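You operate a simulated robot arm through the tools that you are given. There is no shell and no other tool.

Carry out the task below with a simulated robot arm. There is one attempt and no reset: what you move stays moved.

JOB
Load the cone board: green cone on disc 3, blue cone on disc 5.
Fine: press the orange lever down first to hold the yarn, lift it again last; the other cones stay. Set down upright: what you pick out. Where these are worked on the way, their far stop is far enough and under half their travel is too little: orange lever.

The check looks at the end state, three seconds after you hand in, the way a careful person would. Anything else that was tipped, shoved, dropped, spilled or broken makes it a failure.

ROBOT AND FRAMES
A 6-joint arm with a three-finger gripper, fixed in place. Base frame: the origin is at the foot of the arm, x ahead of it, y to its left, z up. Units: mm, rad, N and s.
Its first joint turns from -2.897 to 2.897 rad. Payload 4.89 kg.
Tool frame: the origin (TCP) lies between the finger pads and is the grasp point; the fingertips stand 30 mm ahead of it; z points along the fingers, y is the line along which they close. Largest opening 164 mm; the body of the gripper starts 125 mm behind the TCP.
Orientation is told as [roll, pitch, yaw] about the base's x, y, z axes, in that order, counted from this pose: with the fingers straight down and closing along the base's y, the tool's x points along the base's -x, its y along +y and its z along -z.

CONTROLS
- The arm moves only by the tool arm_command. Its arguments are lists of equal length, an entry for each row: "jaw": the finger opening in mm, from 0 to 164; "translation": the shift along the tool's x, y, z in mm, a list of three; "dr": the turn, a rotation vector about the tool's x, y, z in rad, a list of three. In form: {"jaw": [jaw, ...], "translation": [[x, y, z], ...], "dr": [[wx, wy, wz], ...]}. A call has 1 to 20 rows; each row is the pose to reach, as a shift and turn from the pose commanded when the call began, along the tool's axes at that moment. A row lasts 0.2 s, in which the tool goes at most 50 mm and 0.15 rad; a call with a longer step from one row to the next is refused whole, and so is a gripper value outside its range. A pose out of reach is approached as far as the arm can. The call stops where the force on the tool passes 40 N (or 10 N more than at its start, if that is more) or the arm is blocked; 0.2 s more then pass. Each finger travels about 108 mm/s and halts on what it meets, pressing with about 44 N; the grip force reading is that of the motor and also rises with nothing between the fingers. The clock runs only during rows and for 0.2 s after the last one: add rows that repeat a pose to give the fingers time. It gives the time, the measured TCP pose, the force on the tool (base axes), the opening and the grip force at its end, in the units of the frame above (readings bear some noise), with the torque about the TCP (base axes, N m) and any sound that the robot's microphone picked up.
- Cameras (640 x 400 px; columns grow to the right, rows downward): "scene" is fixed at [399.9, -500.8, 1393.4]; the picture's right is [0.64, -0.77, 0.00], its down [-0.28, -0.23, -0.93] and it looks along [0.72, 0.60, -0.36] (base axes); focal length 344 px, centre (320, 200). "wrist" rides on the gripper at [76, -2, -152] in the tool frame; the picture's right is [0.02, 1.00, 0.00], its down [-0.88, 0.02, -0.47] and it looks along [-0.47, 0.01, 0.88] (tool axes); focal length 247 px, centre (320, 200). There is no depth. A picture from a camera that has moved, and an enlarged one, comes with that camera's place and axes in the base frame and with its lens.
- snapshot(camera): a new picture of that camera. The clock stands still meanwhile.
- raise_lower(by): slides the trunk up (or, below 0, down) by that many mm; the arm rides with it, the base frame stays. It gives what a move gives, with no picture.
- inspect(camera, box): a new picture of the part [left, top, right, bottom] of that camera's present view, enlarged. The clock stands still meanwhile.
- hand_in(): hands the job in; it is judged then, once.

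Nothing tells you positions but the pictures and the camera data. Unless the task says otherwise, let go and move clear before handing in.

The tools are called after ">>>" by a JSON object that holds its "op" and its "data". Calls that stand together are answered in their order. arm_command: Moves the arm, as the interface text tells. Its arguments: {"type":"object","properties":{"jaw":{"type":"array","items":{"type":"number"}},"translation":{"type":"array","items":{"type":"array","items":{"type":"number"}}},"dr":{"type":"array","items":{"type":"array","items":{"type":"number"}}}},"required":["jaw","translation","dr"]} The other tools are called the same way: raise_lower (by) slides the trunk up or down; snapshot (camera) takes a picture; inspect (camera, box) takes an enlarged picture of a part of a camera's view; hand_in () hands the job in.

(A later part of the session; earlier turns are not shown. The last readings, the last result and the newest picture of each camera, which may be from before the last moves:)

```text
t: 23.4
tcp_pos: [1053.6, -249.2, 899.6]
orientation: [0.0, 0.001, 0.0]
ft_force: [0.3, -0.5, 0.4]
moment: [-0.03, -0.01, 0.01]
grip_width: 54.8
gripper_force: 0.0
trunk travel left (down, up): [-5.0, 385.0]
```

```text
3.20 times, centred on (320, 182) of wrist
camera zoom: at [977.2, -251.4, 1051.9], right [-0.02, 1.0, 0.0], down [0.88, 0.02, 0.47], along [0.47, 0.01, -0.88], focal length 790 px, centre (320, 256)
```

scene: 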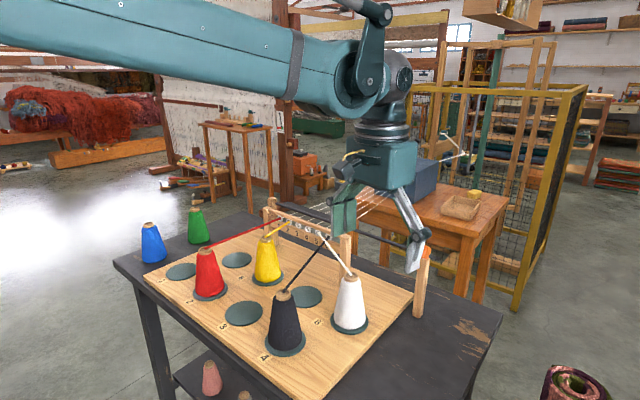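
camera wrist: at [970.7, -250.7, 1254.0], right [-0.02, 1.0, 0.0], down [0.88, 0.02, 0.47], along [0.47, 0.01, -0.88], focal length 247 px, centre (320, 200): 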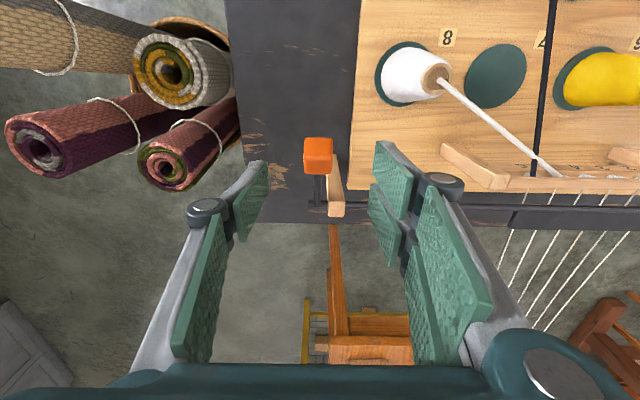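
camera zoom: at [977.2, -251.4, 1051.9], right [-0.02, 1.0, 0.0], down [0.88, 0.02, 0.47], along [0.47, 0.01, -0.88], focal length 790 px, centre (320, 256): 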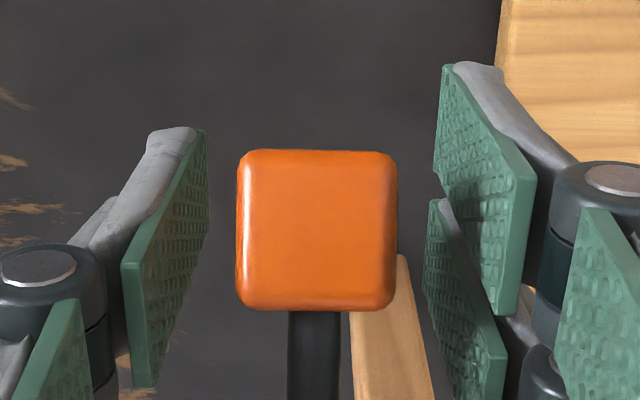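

The lever stays down at its stop. I'll raise the tool straight up clear of it and check the lever from the scene camera.

>>> {"op": "arm_command", "data": {"jaw": [60, 60, 60, 60, 60, 80, 80], "translation": [[0, 0, -40], [0, 0, -80], [0, 0, -120], [0, 0, -160], [0, 0, -200], [40, 0, -220], [80, 0, -230]], "dr": [[0, 0, 0], [0, 0, 0], [0, 0, 0], [0, 0, 0], [0, 0, 0], [0, 0, 0], [0, 0, 0]]}}

>>> {"op": "inspect", "data": {"camera": "scene", "box": [240, 180, 460, 320]}}

>>> {"op": "inspect", "data": {"camera": "wrist", "box": [220, 120, 420, 245]}}

```text
t: 25.0
tcp_pos: [978.5, -249.4, 1125.9]
orientation: [0.0, 0.001, 0.002]
ft_force: [2.6, -0.3, -2.7]
moment: [-0.01, 0.47, -0.01]
grip_width: 79.9
gripper_force: 0.1
trunk travel left (down, up): [-5.0, 385.0]
```

```text
2.86 times, centred on (350, 250) of scene
camera zoom: at [399.9, -500.8, 1393.4], right [0.64, -0.77, 0.0], down [-0.28, -0.23, -0.93], along [0.72, 0.6, -0.36], focal length 984 px, centre (234, 57)
```

zoom: 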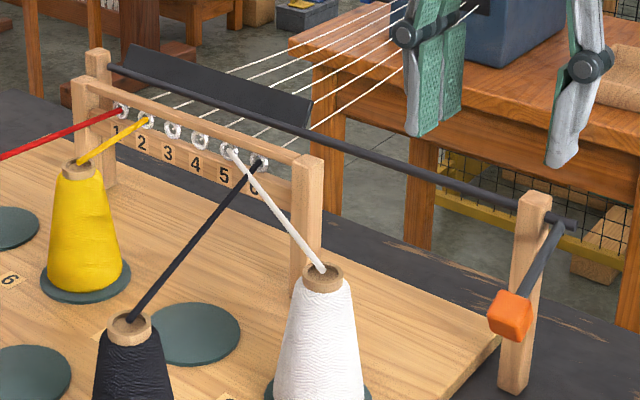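

```text
3.20 times, centred on (320, 182) of wrist
camera zoom: at [901.8, -251.4, 1278.8], right [-0.02, 1.0, 0.0], down [0.88, 0.02, 0.47], along [0.47, 0.01, -0.88], focal length 790 px, centre (320, 256)
```

zoom: 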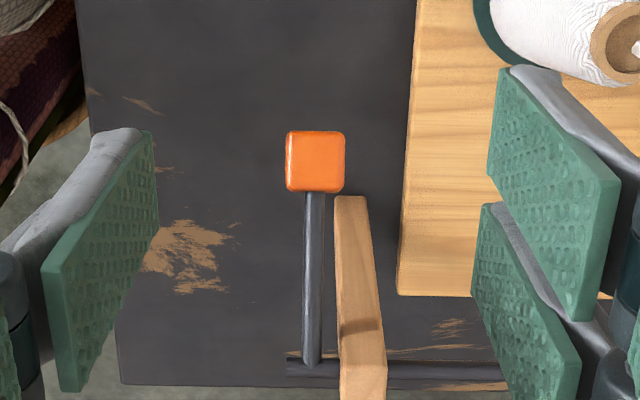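

The lever is down. Now over to the green cone: swing left at safe height with the yaw turned toward it.

>>> {"op": "arm_command", "data": {"jaw": [90, 100, 110, 120, 130, 140, 140, 140, 140, 140, 140, 140, 140, 140, 140, 140, 140, 140], "translation": [[4.4, 43.9, 0], [8.7, 87.7, 0], [13.1, 131.6, 0], [17.4, 175.4, 0], [21.8, 219.3, 0], [26.2, 263.1, 0], [30.5, 307, 0], [34.9, 350.8, 0], [39.3, 394.7, 0], [43.6, 438.6, 0], [48, 482.4, 0], [52.3, 526.3, 0], [56.7, 570.1, 0], [61.1, 614, 0], [65.4, 657.8, 0], [69.8, 701.7, 0], [74.1, 745.5, 0], [78.5, 789.4, 0]], "dr": [[0, 0, -0.03], [0, 0, -0.06], [0, 0, -0.09], [0, 0, -0.12], [0, 0, -0.15], [0, 0, -0.18], [0, 0, -0.21], [0, 0, -0.24], [0, 0, -0.27], [0, 0, -0.3], [0, 0, -0.33], [0, 0, -0.36], [0, 0, -0.39], [0, 0, -0.42], [0, 0, -0.45], [0, 0, -0.48], [0, 0, -0.51], [0, 0, -0.54]]}}

>>> {"op": "snapshot", "data": {"camera": "wrist"}}

>>> {"op": "snapshot", "data": {"camera": "scene"}}

```text
t: 28.8
tcp_pos: [898.7, 538.3, 1128.8]
orientation: [-0.001, -0.001, 0.54]
ft_force: [0.7, -3.2, 1.9]
moment: [0.48, 0.07, 0.01]
grip_width: 139.8
gripper_force: 0.0
trunk travel left (down, up): [-5.0, 385.0]
```

```text
taken
camera wrist: at [832.7, 497.9, 1281.4], right [-0.53, 0.85, 0.0], down [0.75, 0.47, 0.47], along [0.4, 0.25, -0.88], focal length 247 px, centre (320, 200)
```

wrist: 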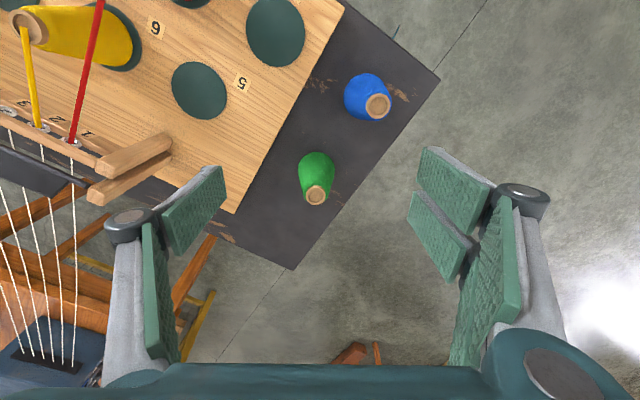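

```text
taken
```

scene: 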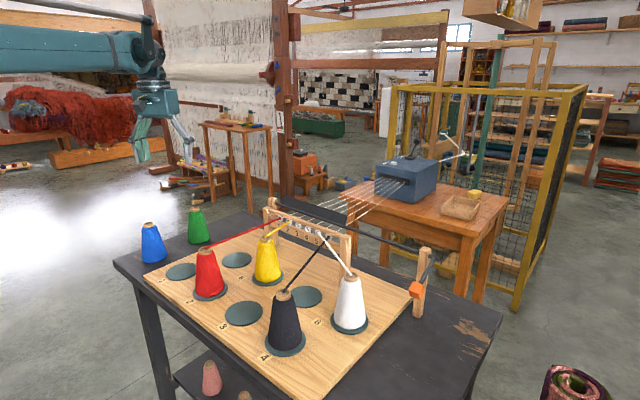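

>>> {"op": "inspect", "data": {"camera": "wrist", "box": [260, 130, 388, 210]}}

>>> {"op": "inspect", "data": {"camera": "wrist", "box": [300, 50, 428, 130]}}

>>> {"op": "inspect", "data": {"camera": "wrist", "box": [140, 30, 268, 130]}}

```text
5.00 times, centred on (324, 170) of wrist
camera zoom: at [832.7, 497.9, 1281.4], right [-0.53, 0.85, 0.0], down [0.75, 0.47, 0.47], along [0.4, 0.25, -0.88], focal length 1235 px, centre (300, 350)
```

zoom: 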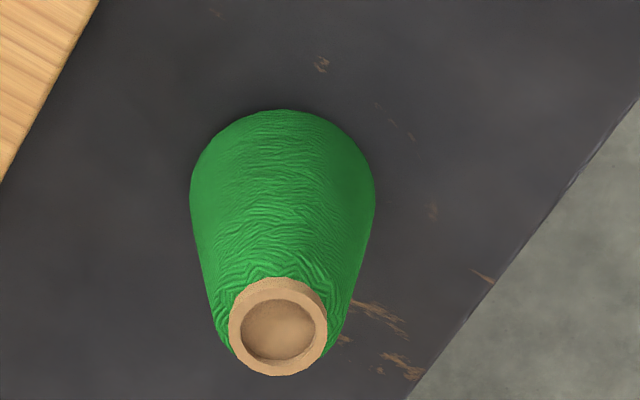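

```text
5.00 times, centred on (364, 90) of wrist
camera zoom: at [832.7, 497.9, 1281.4], right [-0.53, 0.85, 0.0], down [0.75, 0.47, 0.47], along [0.4, 0.25, -0.88], focal length 1235 px, centre (100, 750)
```

zoom: 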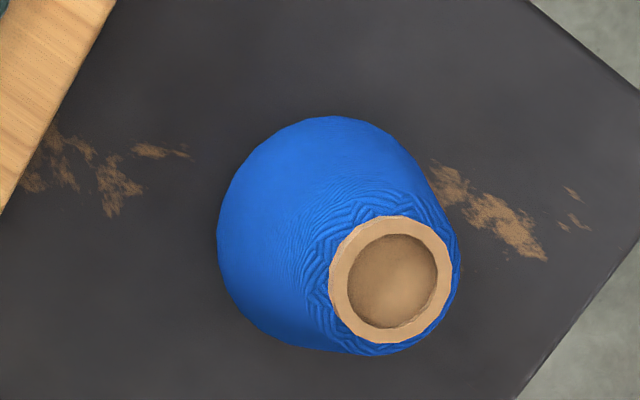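

```text
4.00 times, centred on (204, 80) of wrist
camera zoom: at [832.7, 497.9, 1281.4], right [-0.53, 0.85, 0.0], down [0.75, 0.47, 0.47], along [0.4, 0.25, -0.88], focal length 988 px, centre (784, 680)
```

zoom: 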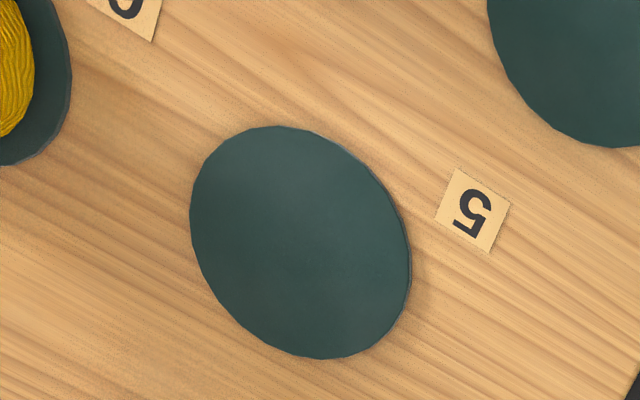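

Green's axis is confirmed at (1000, 594), top z about 902; blue at (828.5, 593.5); disc 5 at about (978.5, 333). I'll extend over green and see how low the arm can go with the tool vertical.

>>> {"op": "arm_command", "data": {"jaw": [140, 140, 140, 140, 140], "translation": [[-40, -1.5, 0], [-80, -3, 0], [-115.5, -4.3, 0], [-115.5, -4.3, 30], [-115.5, -4.3, 60]], "dr": [[0, 0, 0], [0, 0, 0], [0, 0, 0], [0, 0, 0], [0, 0, 0]]}}

>>> {"op": "snapshot", "data": {"camera": "wrist"}}

```text
t: 30.0
tcp_pos: [996.9, 594.2, 1070.8]
orientation: [-0.001, -0.001, 0.54]
ft_force: [-0.2, -0.1, 1.6]
moment: [0.07, -0.11, 0.01]
grip_width: 140.1
gripper_force: 0.2
trunk travel left (down, up): [-5.0, 385.0]
```

```text
taken
camera wrist: at [931.4, 552.9, 1223.6], right [-0.53, 0.85, 0.0], down [0.75, 0.47, 0.47], along [0.4, 0.25, -0.88], focal length 247 px, centre (320, 200)
```

wrist: 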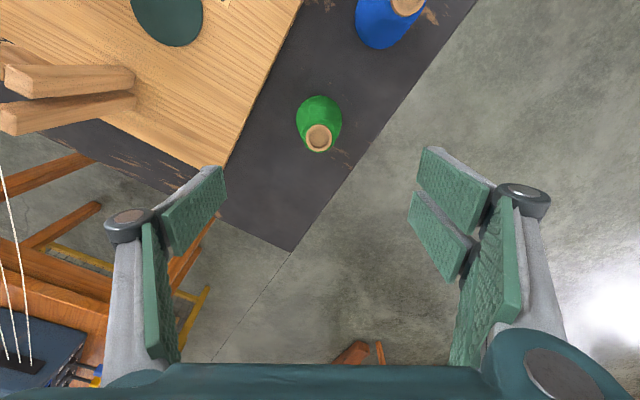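

>>> {"op": "arm_command", "data": {"jaw": [140, 140, 140, 140], "translation": [[0, 0, 35], [0, 0, 70], [0, 0, 105], [0, 0, 105]], "dr": [[0, 0, 0], [0, 0, 0], [0, 0, 0], [0, 0, 0]]}}

>>> {"op": "snapshot", "data": {"camera": "wrist"}}

>>> {"op": "snapshot", "data": {"camera": "scene"}}

```text
t: 31.0
tcp_pos: [996.9, 595.5, 964.9]
orientation: [0.001, 0.001, 0.538]
ft_force: [0.2, 0.2, -0.6]
moment: [0.01, 0.01, 0.04]
grip_width: 139.9
gripper_force: 0.3
trunk travel left (down, up): [-5.0, 385.0]
```

```text
taken
camera wrist: at [932.6, 553.5, 1116.2], right [-0.53, 0.85, 0.0], down [0.75, 0.47, 0.47], along [0.4, 0.25, -0.88], focal length 247 px, centre (320, 200)
```

wrist: 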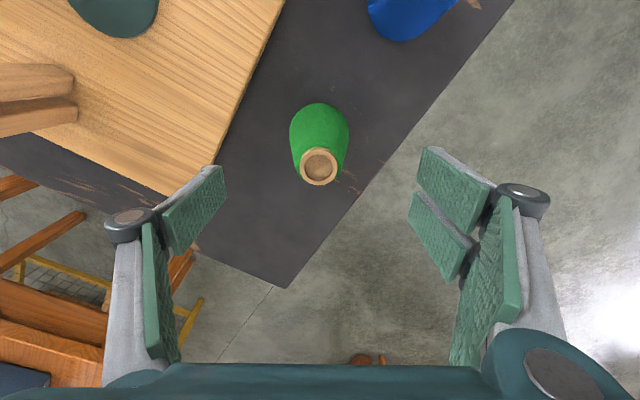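

```text
taken
```

scene: 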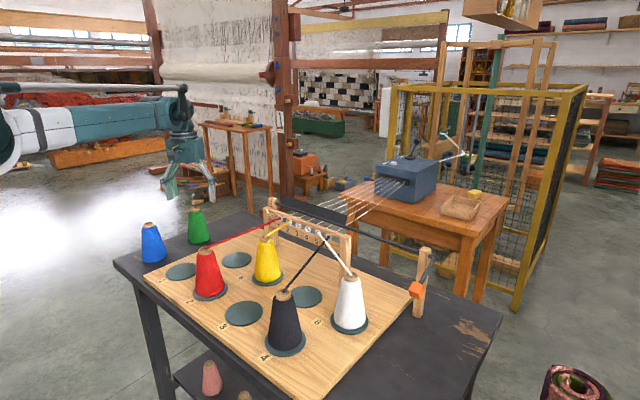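

The arm holds r = 1161 down at z = 965 with the tool vertical. I'll zoom in to centre on the cone before straddling it.

>>> {"op": "inspect", "data": {"camera": "wrist", "box": [256, 90, 384, 200]}}

```text
3.64 times, centred on (320, 145) of wrist
camera zoom: at [932.6, 553.5, 1116.2], right [-0.53, 0.85, 0.0], down [0.75, 0.47, 0.47], along [0.4, 0.25, -0.88], focal length 898 px, centre (320, 400)
```

zoom: 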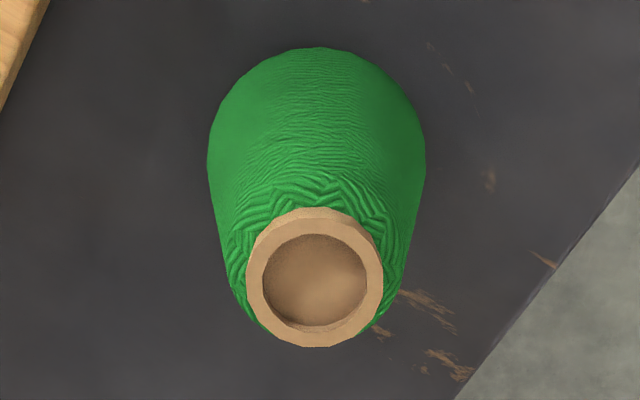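

Green is centred within about 3 mm; I'll correct that and descend to grip it around mid-height.

>>> {"op": "arm_command", "data": {"jaw": [130, 120, 110, 100, 100], "translation": [[-3, -1.8, 0], [-3, -1.8, 35], [-3, -1.8, 70], [-3, -1.8, 99], [-3, -1.8, 99]], "dr": [[0, 0, 0], [0, 0, 0], [0, 0, 0], [0, 0, 0], [0, 0, 0]]}}

>>> {"op": "snapshot", "data": {"camera": "wrist"}}

>>> {"op": "inspect", "data": {"camera": "scene", "box": [130, 150, 290, 250]}}

```text
t: 32.2
tcp_pos: [1000.7, 595.1, 867.2]
orientation: [0.001, 0.0, 0.539]
ft_force: [-0.6, 0.0, 1.0]
moment: [-0.01, -0.07, -0.02]
grip_width: 100.4
gripper_force: 0.0
trunk travel left (down, up): [-5.0, 385.0]
```

```text
taken
camera wrist: at [936.1, 553.8, 1020.0], right [-0.53, 0.85, 0.0], down [0.75, 0.47, 0.47], along [0.4, 0.25, -0.88], focal length 247 px, centre (320, 200)
```

wrist: 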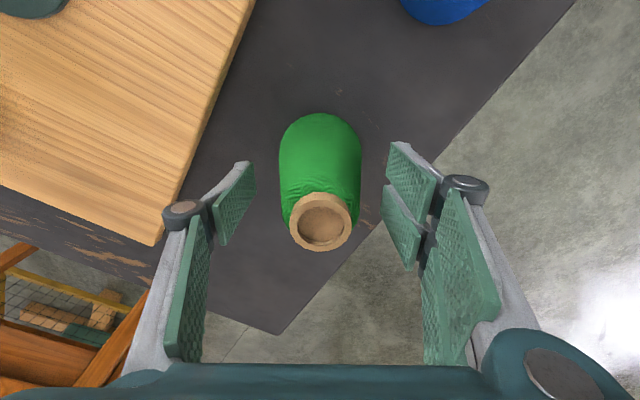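

```text
4.00 times, centred on (210, 200) of scene
camera zoom: at [399.9, -500.8, 1393.4], right [0.64, -0.77, 0.0], down [-0.28, -0.23, -0.93], along [0.72, 0.6, -0.36], focal length 1378 px, centre (760, 200)
```

zoom: 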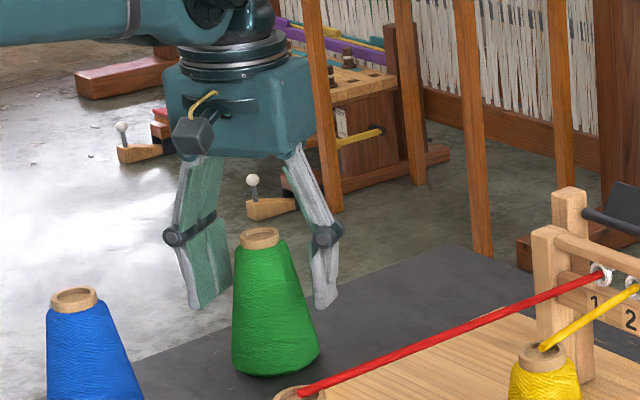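

Good straddle. Closing on the cone now.

>>> {"op": "arm_command", "data": {"jaw": [90, 82, 74, 68, 62, 56, 50, 46, 46, 46], "translation": [[0, 0, 0], [0, 0, 0], [0, 0, 0], [0, 0, 0], [0, 0, 0], [0, 0, 0], [0, 0, 0], [0, 0, 0], [0, 0, 0], [0, 0, 0]], "dr": [[0, 0, 0], [0, 0, 0], [0, 0, 0], [0, 0, 0], [0, 0, 0], [0, 0, 0], [0, 0, 0], [0, 0, 0], [0, 0, 0], [0, 0, 0]]}}

>>> {"op": "snapshot", "data": {"camera": "wrist"}}

>>> {"op": "inspect", "data": {"camera": "scene", "box": [130, 150, 290, 250]}}

```text
t: 34.4
tcp_pos: [1000.9, 594.6, 867.4]
orientation: [0.0, 0.0, 0.539]
ft_force: [-0.4, 0.7, 0.8]
moment: [-0.03, -0.05, 0.04]
grip_width: 59.9
gripper_force: 44.1
trunk travel left (down, up): [-5.0, 385.0]
```

```text
taken
camera wrist: at [936.1, 553.8, 1020.3], right [-0.53, 0.85, 0.0], down [0.75, 0.47, 0.47], along [0.4, 0.25, -0.88], focal length 247 px, centre (320, 200)
```

wrist: 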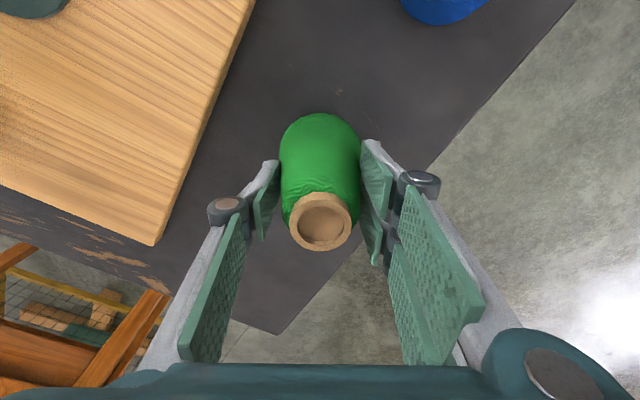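

```text
4.00 times, centred on (210, 200) of scene
camera zoom: at [399.9, -500.8, 1393.4], right [0.64, -0.77, 0.0], down [-0.28, -0.23, -0.93], along [0.72, 0.6, -0.36], focal length 1378 px, centre (760, 200)
```

zoom: 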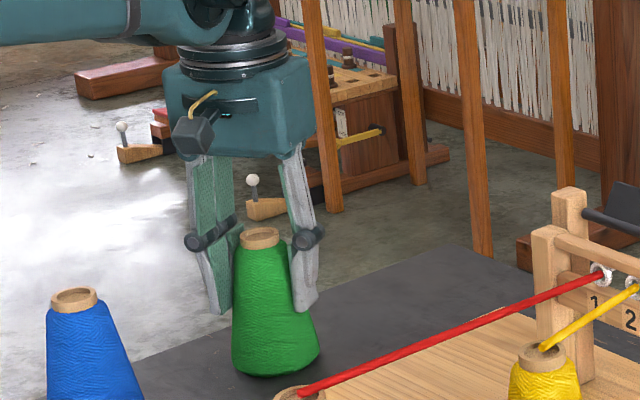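

Gripped at 60 mm with full force, and the cone is still upright. I'll lift gently and check.

>>> {"op": "arm_command", "data": {"jaw": [46, 46, 46, 46], "translation": [[0, 0, -4], [0, 0, -10], [0, 0, -20], [0, 0, -30]], "dr": [[0, 0, 0], [0, 0, 0], [0, 0, 0], [0, 0, 0]]}}

>>> {"op": "snapshot", "data": {"camera": "wrist"}}

>>> {"op": "inspect", "data": {"camera": "scene", "box": [130, 150, 290, 250]}}

```text
t: 35.4
tcp_pos: [1001.4, 594.9, 896.3]
orientation: [0.0, 0.0, 0.54]
ft_force: [0.4, -1.0, 1.1]
moment: [-0.08, 0.06, -0.07]
grip_width: 51.6
gripper_force: 18.2
trunk travel left (down, up): [-5.0, 385.0]
```

```text
taken
camera wrist: at [936.3, 554.4, 1049.2], right [-0.53, 0.85, 0.0], down [0.75, 0.47, 0.47], along [0.4, 0.25, -0.88], focal length 247 px, centre (320, 200)
```

wrist: 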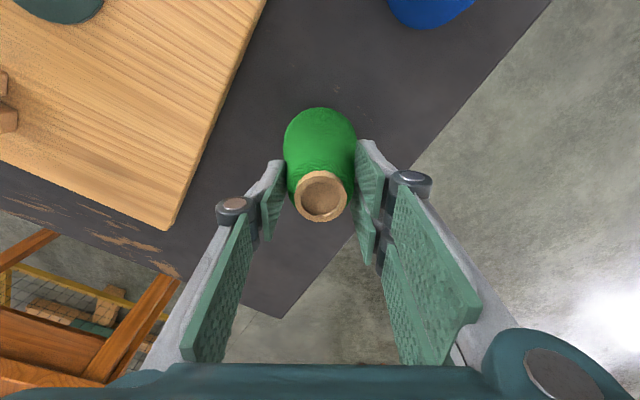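

```text
4.00 times, centred on (210, 200) of scene
camera zoom: at [399.9, -500.8, 1393.4], right [0.64, -0.77, 0.0], down [-0.28, -0.23, -0.93], along [0.72, 0.6, -0.36], focal length 1378 px, centre (760, 200)
```

zoom: 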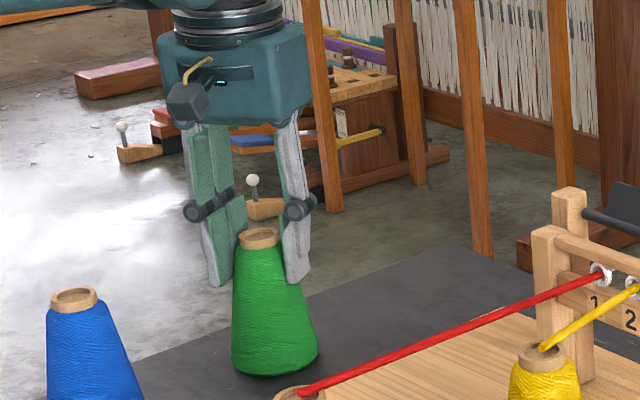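

The fingers slid up the tapered yarn and the cone stayed put, still standing, so the taper won't hold. The plain wooden collar on top looks cylindrical, so I'll look at it closely to grip that instead.

>>> {"op": "inspect", "data": {"camera": "scene", "box": [176, 200, 216, 225]}}

>>> {"op": "inspect", "data": {"camera": "wrist", "box": [270, 100, 370, 230]}}

>>> {"op": "inspect", "data": {"camera": "scene", "box": [136, 215, 176, 240]}}

```text
16.00 times, centred on (196, 212) of scene
camera zoom: at [399.9, -500.8, 1393.4], right [0.64, -0.77, 0.0], down [-0.28, -0.23, -0.93], along [0.72, 0.6, -0.36], focal length 5511 px, centre (2304, 0)
```

zoom: 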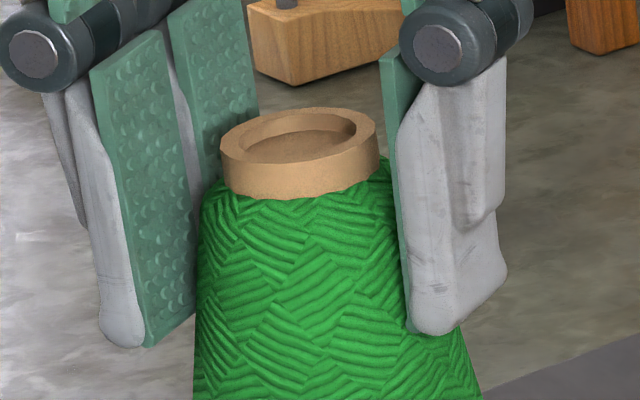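

```text
3.08 times, centred on (320, 165) of wrist
camera zoom: at [936.3, 554.4, 1049.2], right [-0.53, 0.85, 0.0], down [0.75, 0.47, 0.47], along [0.4, 0.25, -0.88], focal length 760 px, centre (320, 308)
```

zoom: 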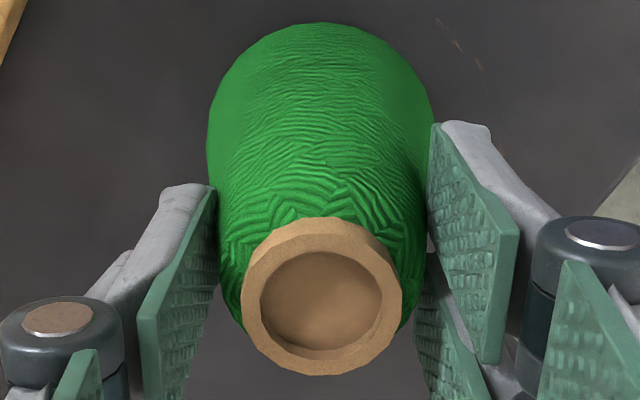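

```text
16.00 times, centred on (156, 228) of scene
camera zoom: at [399.9, -500.8, 1393.4], right [0.64, -0.77, 0.0], down [-0.28, -0.23, -0.93], along [0.72, 0.6, -0.36], focal length 5511 px, centre (2944, -240)
```

zoom: 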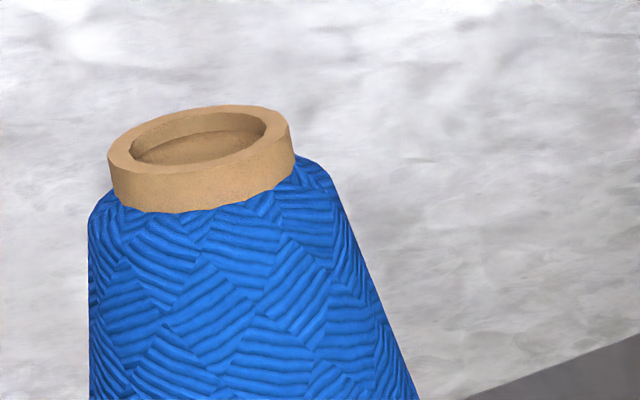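

The collar is a plain cylinder, about 36 mm across and 9–10 mm tall, and the cone is still standing at (1000.5, 595). I'll open, rise until the fingertips overlap just the collar, and grip that with full force.

>>> {"op": "arm_command", "data": {"jaw": [54, 60, 70, 70, 70, 70], "translation": [[0, 0, 0], [0, 0, 0], [0, 0, 0], [0, 0, -14], [0, 0, -28], [0, 0, -28]], "dr": [[0, 0, 0], [0, 0, 0], [0, 0, 0], [0, 0, 0], [0, 0, 0], [0, 0, 0]]}}

>>> {"op": "inspect", "data": {"camera": "wrist", "box": [240, 90, 400, 220]}}

>>> {"op": "inspect", "data": {"camera": "scene", "box": [168, 190, 232, 230]}}

```text
t: 36.8
tcp_pos: [1001.5, 595.6, 922.8]
orientation: [0.0, 0.0, 0.54]
ft_force: [0.4, -0.2, -0.2]
moment: [-0.04, 0.03, -0.01]
grip_width: 70.0
gripper_force: 0.1
trunk travel left (down, up): [-5.0, 385.0]
```

```text
3.08 times, centred on (320, 155) of wrist
camera zoom: at [936.5, 554.8, 1076.3], right [-0.53, 0.85, 0.0], down [0.75, 0.47, 0.47], along [0.4, 0.25, -0.88], focal length 760 px, centre (320, 338)
```

zoom: 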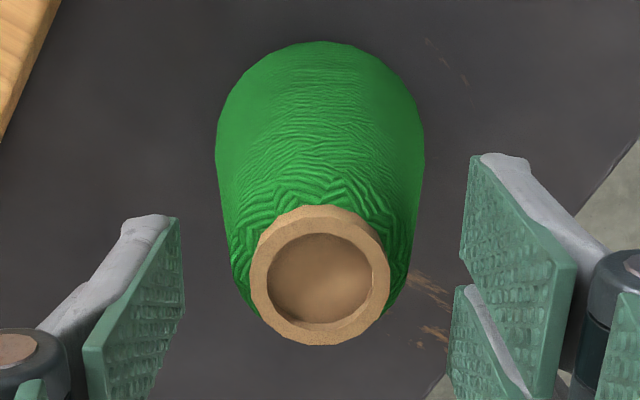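

```text
10.00 times, centred on (200, 210) of scene
camera zoom: at [399.9, -500.8, 1393.4], right [0.64, -0.77, 0.0], down [-0.28, -0.23, -0.93], along [0.72, 0.6, -0.36], focal length 3444 px, centre (1520, 100)
```

zoom: 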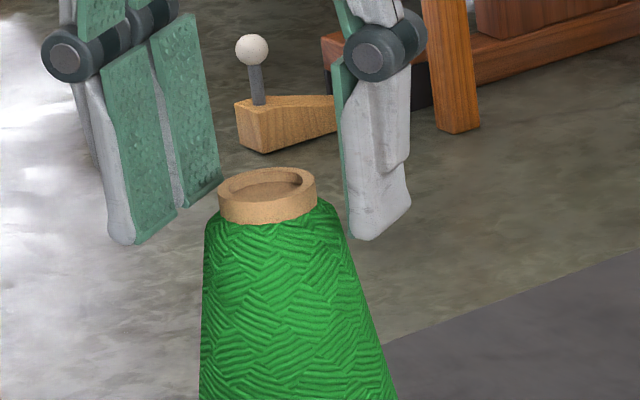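

Fingertips are at collar-bottom height and the cone is centred within 1 mm. Rising 2 mm and closing on the collar with full force.

>>> {"op": "arm_command", "data": {"jaw": [70, 60, 50, 42, 36, 30, 20, 10, 10], "translation": [[0, -0.4, -2], [0, -0.4, -2], [0, -0.4, -2], [0, -0.4, -2], [0, -0.4, -2], [0, -0.4, -2], [0, -0.4, -2], [0, -0.4, -2], [0, -0.4, -2]], "dr": [[0, 0, 0], [0, 0, 0], [0, 0, 0], [0, 0, 0], [0, 0, 0], [0, 0, 0], [0, 0, 0], [0, 0, 0], [0, 0, 0]]}}

>>> {"op": "inspect", "data": {"camera": "wrist", "box": [240, 90, 400, 220]}}

>>> {"op": "inspect", "data": {"camera": "scene", "box": [168, 190, 232, 230]}}

```text
t: 38.8
tcp_pos: [1001.0, 594.6, 925.5]
orientation: [0.001, 0.002, 0.54]
ft_force: [-0.5, 0.3, 1.3]
moment: [0.05, 0.01, 0.03]
grip_width: 42.7
gripper_force: 44.3
trunk travel left (down, up): [-5.0, 385.0]
```

```text
3.08 times, centred on (320, 155) of wrist
camera zoom: at [936.4, 554.3, 1078.2], right [-0.53, 0.85, 0.0], down [0.75, 0.47, 0.47], along [0.4, 0.25, -0.88], focal length 760 px, centre (320, 338)
```

zoom: 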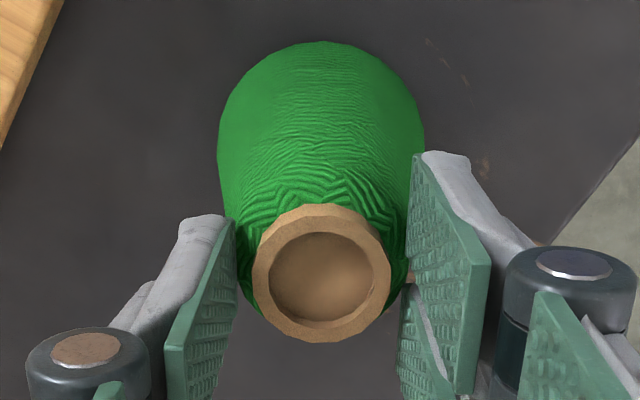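

```text
10.00 times, centred on (200, 210) of scene
camera zoom: at [399.9, -500.8, 1393.4], right [0.64, -0.77, 0.0], down [-0.28, -0.23, -0.93], along [0.72, 0.6, -0.36], focal length 3444 px, centre (1520, 100)
```

zoom: 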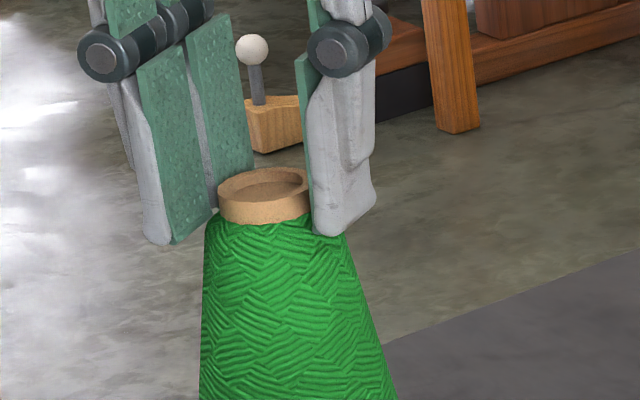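

The width reads 42.7 mm, which fits the same taper continuing to the top, so the collar gives no straight section. In the first try the commanded jaw let the force fade as it slipped. I'll regrip lower and command the jaw fully closed so the force stays at maximum.

>>> {"op": "arm_command", "data": {"jaw": [46, 55, 70, 80, 80, 80, 80], "translation": [[0, 0, 0], [0, 0, 0], [0, 0, 0], [0, 0, 20], [0, 0, 40], [0, 0, 58], [0, 0, 66]], "dr": [[0, 0, 0], [0, 0, 0], [0, 0, 0], [0, 0, 0], [0, 0, 0], [0, 0, 0], [0, 0, 0]]}}

>>> {"op": "arm_command", "data": {"jaw": [74, 68, 62, 50, 30, 0, 0, 0, 0, 0], "translation": [[0, 0, 0], [0, 0, 0], [0, 0, 0], [0, 0, 0], [0, 0, 0], [0, 0, 0], [0, 0, 0], [0, 0, 0], [0, 0, 0], [0, 0, 0]], "dr": [[0, 0, 0], [0, 0, 0], [0, 0, 0], [0, 0, 0], [0, 0, 0], [0, 0, 0], [0, 0, 0], [0, 0, 0], [0, 0, 0], [0, 0, 0]]}}

>>> {"op": "snapshot", "data": {"camera": "wrist"}}

```text
t: 40.4
tcp_pos: [1000.3, 595.6, 860.5]
orientation: [-0.001, -0.002, 0.539]
ft_force: [0.5, -0.8, 0.8]
moment: [0.03, -0.04, 0.03]
grip_width: 80.1
gripper_force: 0.1
trunk travel left (down, up): [-5.0, 385.0]
```

```text
t: 42.6
tcp_pos: [1001.5, 594.8, 860.0]
orientation: [-0.001, 0.0, 0.54]
ft_force: [1.1, 0.2, 1.2]
moment: [-0.08, -0.04, 0.03]
grip_width: 61.9
gripper_force: 44.3
trunk travel left (down, up): [-5.0, 385.0]
```

```text
taken
camera wrist: at [936.1, 554.6, 1012.3], right [-0.53, 0.85, 0.0], down [0.75, 0.47, 0.47], along [0.4, 0.25, -0.88], focal length 247 px, centre (320, 200)
```

wrist: 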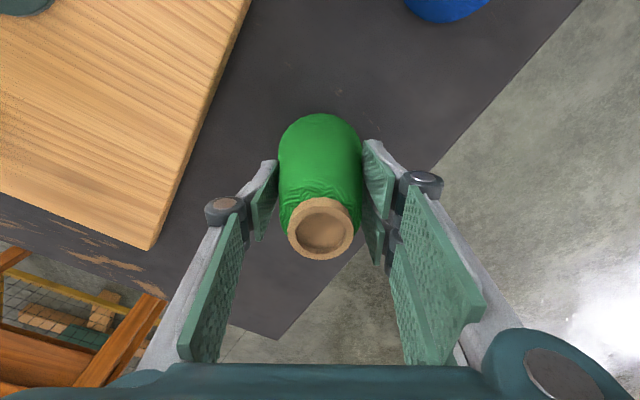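

>>> {"op": "arm_command", "data": {"jaw": [0, 0, 0, 0], "translation": [[0, 0, -1.5], [0, 0, -3], [0, 0, -4.5], [0, 0, -6]], "dr": [[0, 0, 0], [0, 0, 0], [0, 0, 0], [0, 0, 0]]}}

```text
t: 43.6
tcp_pos: [1000.8, 595.3, 864.5]
orientation: [0.0, 0.001, 0.538]
ft_force: [0.8, -0.6, -1.8]
moment: [0.0, 0.0, 0.0]
grip_width: 62.2
gripper_force: 44.0
trunk travel left (down, up): [-5.0, 385.0]
```

The width held at 62 mm with a small downward load, so the cone is coming up this time. Lifting further while watching the width.

>>> {"op": "arm_command", "data": {"jaw": [0, 0, 0, 0, 0], "translation": [[0, 0, -5], [0, 0, -10], [0, 0, -16], [0, 0, -23], [0, 0, -30]], "dr": [[0, 0, 0], [0, 0, 0], [0, 0, 0], [0, 0, 0], [0, 0, 0]]}}

>>> {"op": "inspect", "data": {"camera": "scene", "box": [130, 150, 290, 250]}}

>>> {"op": "snapshot", "data": {"camera": "wrist"}}

```text
t: 44.8
tcp_pos: [1000.9, 595.0, 896.1]
orientation: [0.0, -0.001, 0.54]
ft_force: [-0.3, 0.1, -3.0]
moment: [-0.02, 0.01, -0.03]
grip_width: 62.2
gripper_force: 44.1
trunk travel left (down, up): [-5.0, 385.0]
```

```text
4.00 times, centred on (210, 200) of scene
camera zoom: at [399.9, -500.8, 1393.4], right [0.64, -0.77, 0.0], down [-0.28, -0.23, -0.93], along [0.72, 0.6, -0.36], focal length 1378 px, centre (760, 200)
```

zoom: 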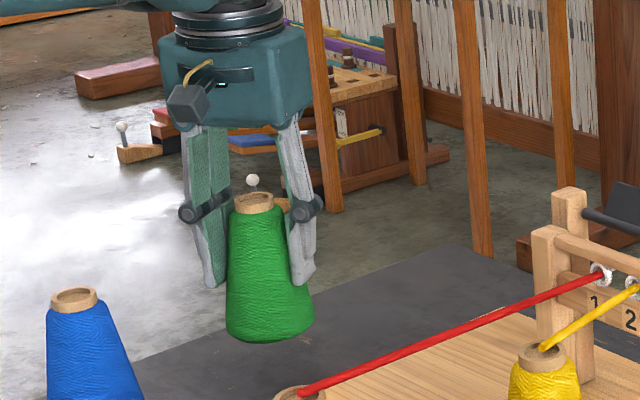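

```text
taken
camera wrist: at [936.5, 554.2, 1047.4], right [-0.53, 0.85, 0.0], down [0.75, 0.47, 0.47], along [0.4, 0.25, -0.88], focal length 247 px, centre (320, 200)
```

wrist: 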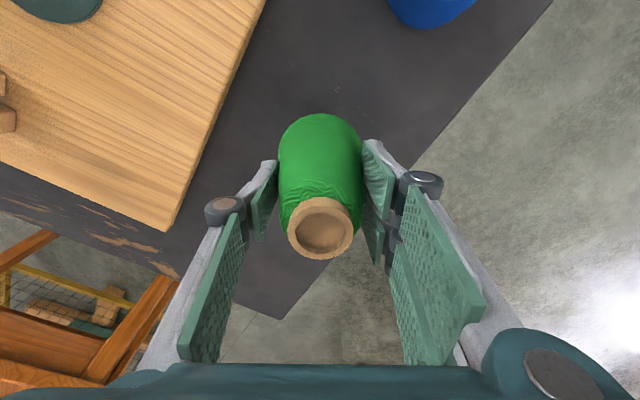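

The cone is lifted cleanly and hangs upright, about 3 N. I'll raise it well above the other cones, guide and yarns.

>>> {"op": "arm_command", "data": {"jaw": [0, 0, 0, 0, 0, 0, 0, 0], "translation": [[0, 0, -15], [0, 0, -35], [0, 0, -60], [0, 0, -90], [0, 0, -120], [0, 0, -145], [0, 0, -162], [0, 0, -170]], "dr": [[0, 0, 0], [0, 0, 0], [0, 0, 0], [0, 0, 0], [0, 0, 0], [0, 0, 0], [0, 0, 0], [0, 0, 0]]}}

>>> {"op": "snapshot", "data": {"camera": "scene"}}

```text
t: 46.6
tcp_pos: [1002.1, 594.0, 1065.4]
orientation: [0.0, 0.0, 0.541]
ft_force: [-0.5, -0.4, -1.2]
moment: [-0.02, 0.03, 0.01]
grip_width: 62.0
gripper_force: 44.0
trunk travel left (down, up): [-5.0, 385.0]
```

```text
taken
```

scene: 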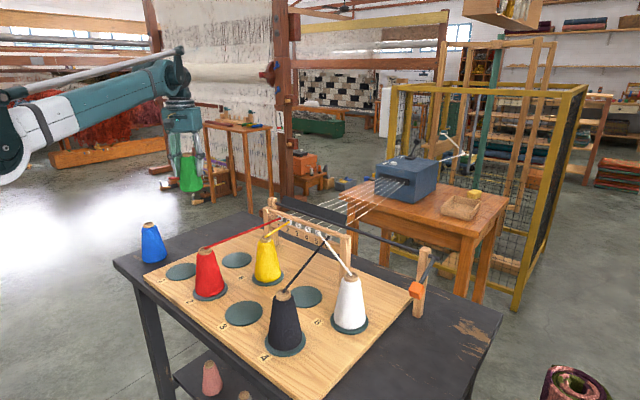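

Carrying green over to above disc 3 at this height, with smooth acceleration.

>>> {"op": "arm_command", "data": {"jaw": [0, 0, 0, 0, 0, 0, 0, 0, 0, 0, 0, 0, 0, 0, 0, 0, 0], "translation": [[7.9, -6.6, 0], [23.8, -19.7, 0], [47.6, -39.4, 0], [75.4, -62.4, 0], [107.1, -88.6, 0], [138.8, -114.9, 0], [170.6, -141.1, 0], [202.3, -167.4, 0], [234.1, -193.6, 0], [265.8, -219.9, 0], [297.5, -246.2, 0], [325.3, -269.1, 0], [349.1, -288.8, 0], [368.9, -305.2, 0], [384.8, -318.4, 0], [396.7, -328.2, 0], [396.7, -328.2, 0]], "dr": [[0, 0, 0.008], [0, 0, 0.025], [0, 0, 0.049], [0, 0, 0.078], [0, 0, 0.111], [0, 0, 0.144], [0, 0, 0.176], [0, 0, 0.209], [0, 0, 0.242], [0, 0, 0.275], [0, 0, 0.308], [0, 0, 0.336], [0, 0, 0.361], [0, 0, 0.381], [0, 0, 0.398], [0, 0, 0.41], [0, 0, 0.41]]}}

>>> {"op": "snapshot", "data": {"camera": "scene"}}

>>> {"op": "snapshot", "data": {"camera": "wrist"}}

```text
t: 50.2
tcp_pos: [830.2, 110.2, 1064.8]
orientation: [-0.001, 0.002, 0.129]
ft_force: [-0.6, 0.9, -2.3]
moment: [-0.02, -0.03, 0.01]
grip_width: 62.2
gripper_force: 43.9
trunk travel left (down, up): [-5.0, 385.0]
```

```text
taken
```

scene: 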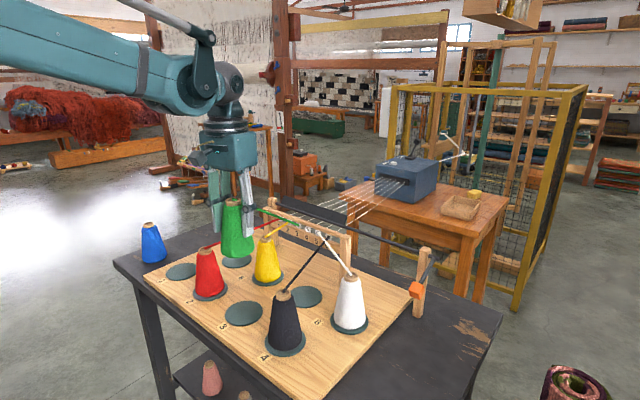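

```text
taken
camera wrist: at [754.0, 97.8, 1217.5], right [-0.15, 0.99, 0.0], down [0.87, 0.13, 0.47], along [0.47, 0.07, -0.88], focal length 247 px, centre (320, 200)
```

wrist: 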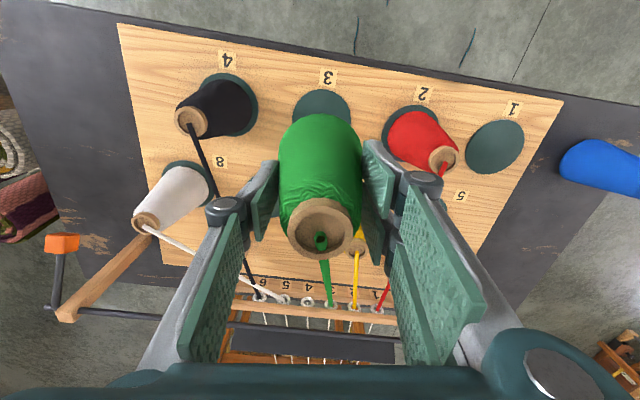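

Green is above disc 3 and its yarn now runs to guide 3. I'll zoom in to fix disc 3's centre precisely before lowering.

>>> {"op": "inspect", "data": {"camera": "wrist", "box": [200, 50, 456, 210]}}

>>> {"op": "inspect", "data": {"camera": "scene", "box": [180, 170, 340, 340]}}

```text
2.50 times, centred on (328, 130) of wrist
camera zoom: at [754.0, 97.8, 1217.5], right [-0.15, 0.99, 0.0], down [0.87, 0.13, 0.47], along [0.47, 0.07, -0.88], focal length 617 px, centre (300, 375)
```

zoom: 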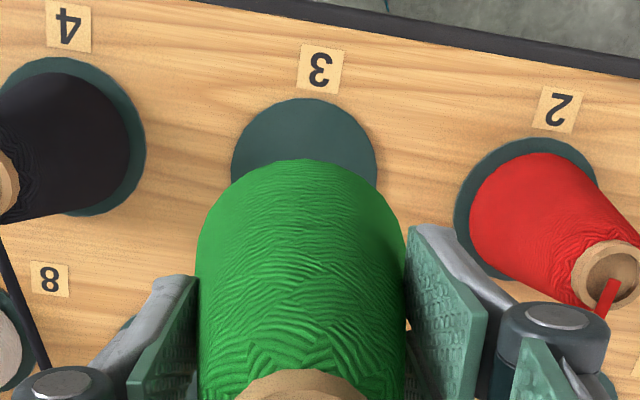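

```text
2.35 times, centred on (260, 255) of scene
camera zoom: at [399.9, -500.8, 1393.4], right [0.64, -0.77, 0.0], down [-0.28, -0.23, -0.93], along [0.72, 0.6, -0.36], focal length 810 px, centre (461, 71)
```

zoom: 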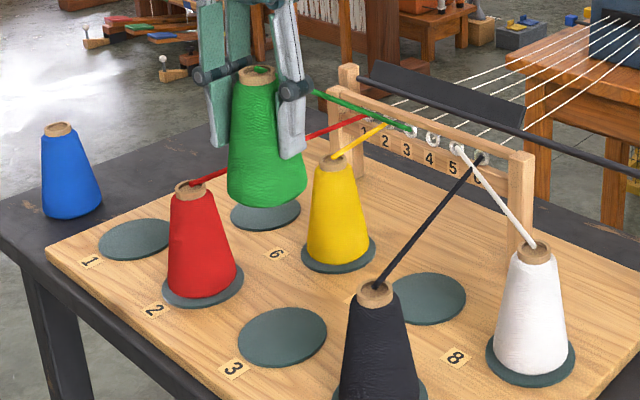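

Disc 3's centre is about 2 mm to the +y side of the tool axis. I'll correct that and lower partway, then recheck.

>>> {"op": "arm_command", "data": {"jaw": [0, 0, 0, 0, 0, 0, 0], "translation": [[0, 1, 10], [0, 2.2, 35], [0, 2.2, 65], [0, 2.2, 95], [0, 2.2, 120], [0, 2.2, 140], [0, 2.2, 150]], "dr": [[0, 0, 0], [0, 0, 0], [0, 0, 0], [0, 0, 0], [0, 0, 0], [0, 0, 0], [0, 0, 0]]}}

>>> {"op": "inspect", "data": {"camera": "wrist", "box": [200, 50, 440, 230]}}

>>> {"op": "inspect", "data": {"camera": "scene", "box": [180, 210, 310, 350]}}

```text
t: 51.8
tcp_pos: [827.7, 112.0, 916.0]
orientation: [0.001, 0.001, 0.13]
ft_force: [-0.6, 0.7, -2.0]
moment: [0.01, -0.08, 0.0]
grip_width: 62.0
gripper_force: 44.1
trunk travel left (down, up): [-5.0, 385.0]
```

```text
2.22 times, centred on (320, 140) of wrist
camera zoom: at [752.7, 99.9, 1067.8], right [-0.15, 0.99, 0.0], down [0.87, 0.13, 0.47], along [0.47, 0.07, -0.88], focal length 549 px, centre (320, 333)
```

zoom: 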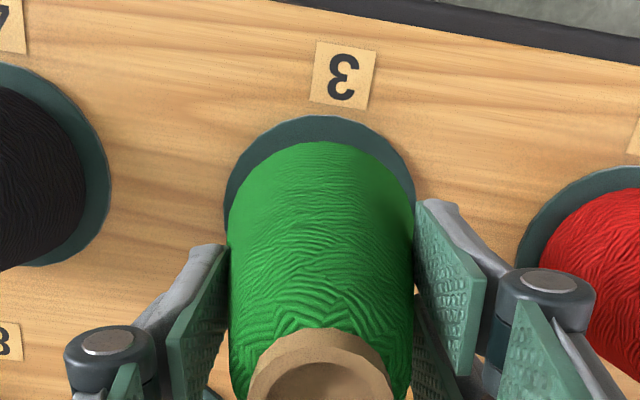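

```text
2.86 times, centred on (245, 280) of scene
camera zoom: at [399.9, -500.8, 1393.4], right [0.64, -0.77, 0.0], down [-0.28, -0.23, -0.93], along [0.72, 0.6, -0.36], focal length 984 px, centre (534, -29)
```

zoom: 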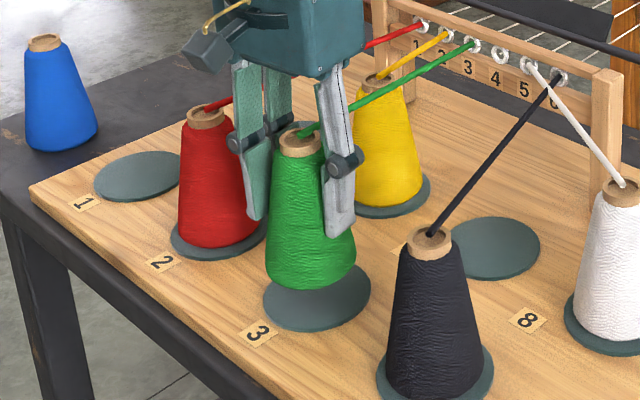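

Centred laterally; about 2 mm outward correction is needed. Lowering to just above the disc, then in small steps to contact.

>>> {"op": "arm_command", "data": {"jaw": [0, 0, 0, 0, 0], "translation": [[-1, -0.2, 8], [-2, -0.2, 16], [-2, -0.2, 23], [-2, -0.2, 28], [-2, -0.2, 30]], "dr": [[0, 0, 0], [0, 0, 0], [0, 0, 0], [0, 0, 0], [0, 0, 0]]}}

>>> {"op": "inspect", "data": {"camera": "scene", "box": [190, 240, 300, 340]}}

```text
t: 53.0
tcp_pos: [830.9, 111.5, 884.7]
orientation: [0.001, -0.002, 0.128]
ft_force: [-0.1, 0.4, -1.5]
moment: [0.01, -0.01, -0.01]
grip_width: 62.1
gripper_force: 43.9
trunk travel left (down, up): [-5.0, 385.0]
```

```text
4.00 times, centred on (245, 290) of scene
camera zoom: at [399.9, -500.8, 1393.4], right [0.64, -0.77, 0.0], down [-0.28, -0.23, -0.93], along [0.72, 0.6, -0.36], focal length 1378 px, centre (620, -160)
```

zoom: 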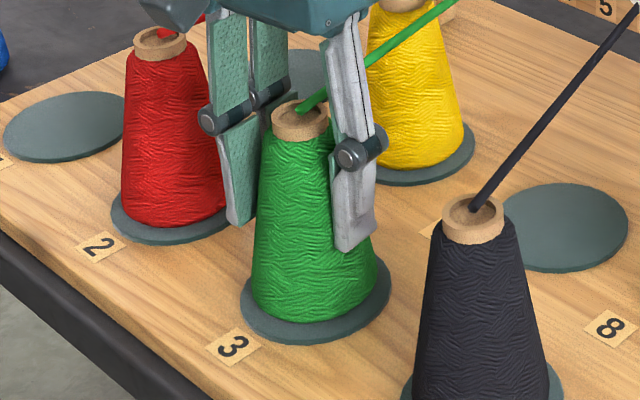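

>>> {"op": "arm_command", "data": {"jaw": [0, 0, 0], "translation": [[0, 0, 1], [0, 0, 2], [0, 0, 3]], "dr": [[0, 0, 0], [0, 0, 0], [0, 0, 0]]}}

```text
t: 53.8
tcp_pos: [830.8, 111.2, 884.2]
orientation: [0.0, -0.002, 0.13]
ft_force: [8.4, 0.1, 38.6]
moment: [-0.94, -0.18, 0.17]
grip_width: 62.2
gripper_force: 43.7
trunk travel left (down, up): [-5.0, 385.0]
```

Contact is firm at z about 884. Relieving the press force before opening.

>>> {"op": "arm_command", "data": {"jaw": [0, 0], "translation": [[0, 0, -1.5], [0, 0, -2.4]], "dr": [[0, 0, 0], [0, 0, 0]]}}

```text
t: 54.4
tcp_pos: [830.3, 113.2, 884.6]
orientation: [-0.001, 0.002, 0.13]
ft_force: [4.3, 0.5, 6.9]
moment: [-0.19, -0.36, 0.14]
grip_width: 62.1
gripper_force: 44.1
trunk travel left (down, up): [-5.0, 385.0]
```

Light contact now. Opening slowly to release green.

>>> {"op": "arm_command", "data": {"jaw": [56, 62, 66, 70, 76, 82, 82], "translation": [[0, 0, 0], [0, 0, 0], [0, 0, 0], [0, 0, 0], [0, 0, 0], [0, 0, 0], [0, 0, 0]], "dr": [[0, 0, 0], [0, 0, 0], [0, 0, 0], [0, 0, 0], [0, 0, 0], [0, 0, 0], [0, 0, 0]]}}

>>> {"op": "inspect", "data": {"camera": "scene", "box": [190, 240, 300, 340]}}

>>> {"op": "inspect", "data": {"camera": "wrist", "box": [200, 70, 440, 250]}}

```text
t: 56.0
tcp_pos: [830.8, 112.0, 885.0]
orientation: [0.001, 0.001, 0.13]
ft_force: [-0.1, 0.1, 0.2]
moment: [-0.01, -0.02, -0.02]
grip_width: 82.2
gripper_force: 0.1
trunk travel left (down, up): [-5.0, 385.0]
```

```text
4.00 times, centred on (245, 290) of scene
camera zoom: at [399.9, -500.8, 1393.4], right [0.64, -0.77, 0.0], down [-0.28, -0.23, -0.93], along [0.72, 0.6, -0.36], focal length 1378 px, centre (620, -160)
```

zoom: 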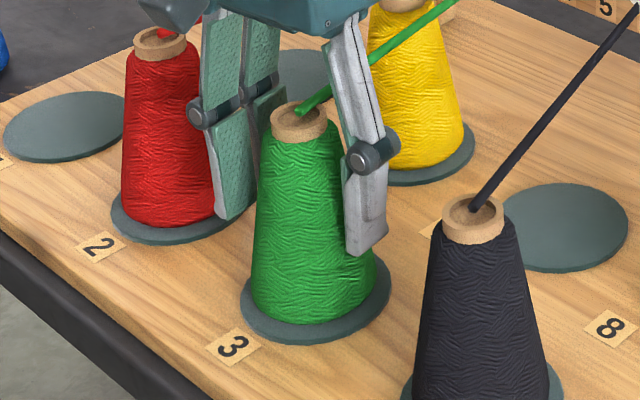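

```text
2.22 times, centred on (320, 160) of wrist
camera zoom: at [755.5, 100.4, 1037.3], right [-0.15, 0.99, 0.0], down [0.87, 0.13, 0.47], along [0.47, 0.07, -0.88], focal length 549 px, centre (320, 289)
```

zoom: 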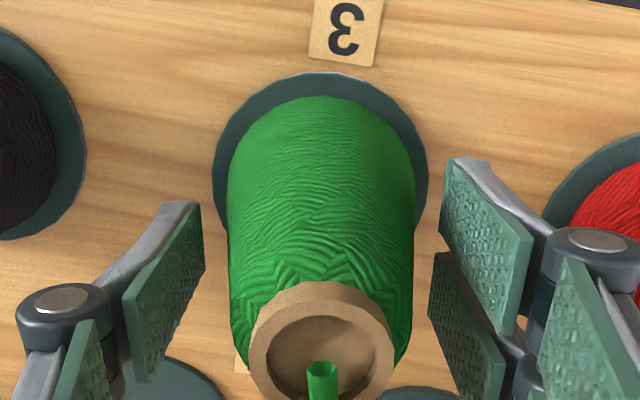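

Green stands centred on disc 3. Rising straight up clear of it.

>>> {"op": "arm_command", "data": {"jaw": [84, 84, 84, 84, 84, 84], "translation": [[0, 0, -15], [0, 0, -40], [0, 0, -75], [0, 0, -115], [0, 0, -155], [0, 0, -190]], "dr": [[0, 0, 0], [0, 0, 0], [0, 0, 0], [0, 0, 0], [0, 0, 0], [0, 0, 0]]}}

>>> {"op": "snapshot", "data": {"camera": "wrist"}}

>>> {"op": "snapshot", "data": {"camera": "scene"}}

```text
t: 57.4
tcp_pos: [831.4, 112.9, 1073.6]
orientation: [0.0, -0.001, 0.129]
ft_force: [0.7, 0.3, -0.4]
moment: [-0.03, 0.05, 0.0]
grip_width: 84.0
gripper_force: 0.0
trunk travel left (down, up): [-5.0, 385.0]
```

```text
taken
camera wrist: at [755.3, 99.8, 1226.1], right [-0.15, 0.99, 0.0], down [0.87, 0.13, 0.47], along [0.47, 0.07, -0.88], focal length 247 px, centre (320, 200)
```

wrist: 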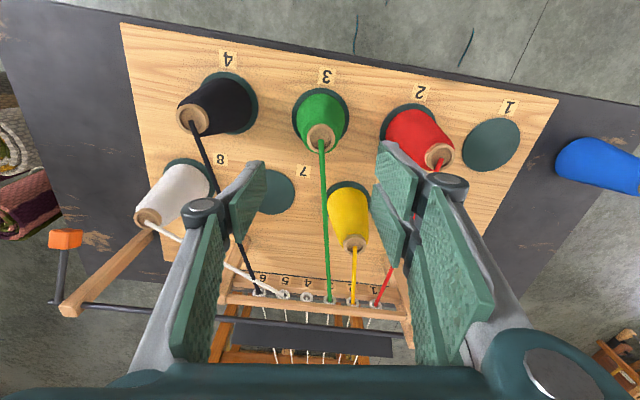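

```text
taken
```

scene: 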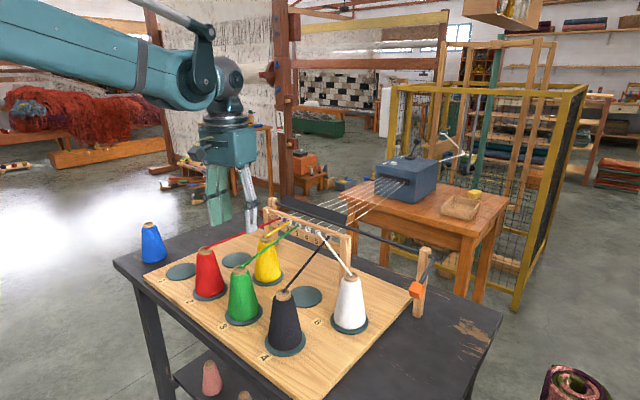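

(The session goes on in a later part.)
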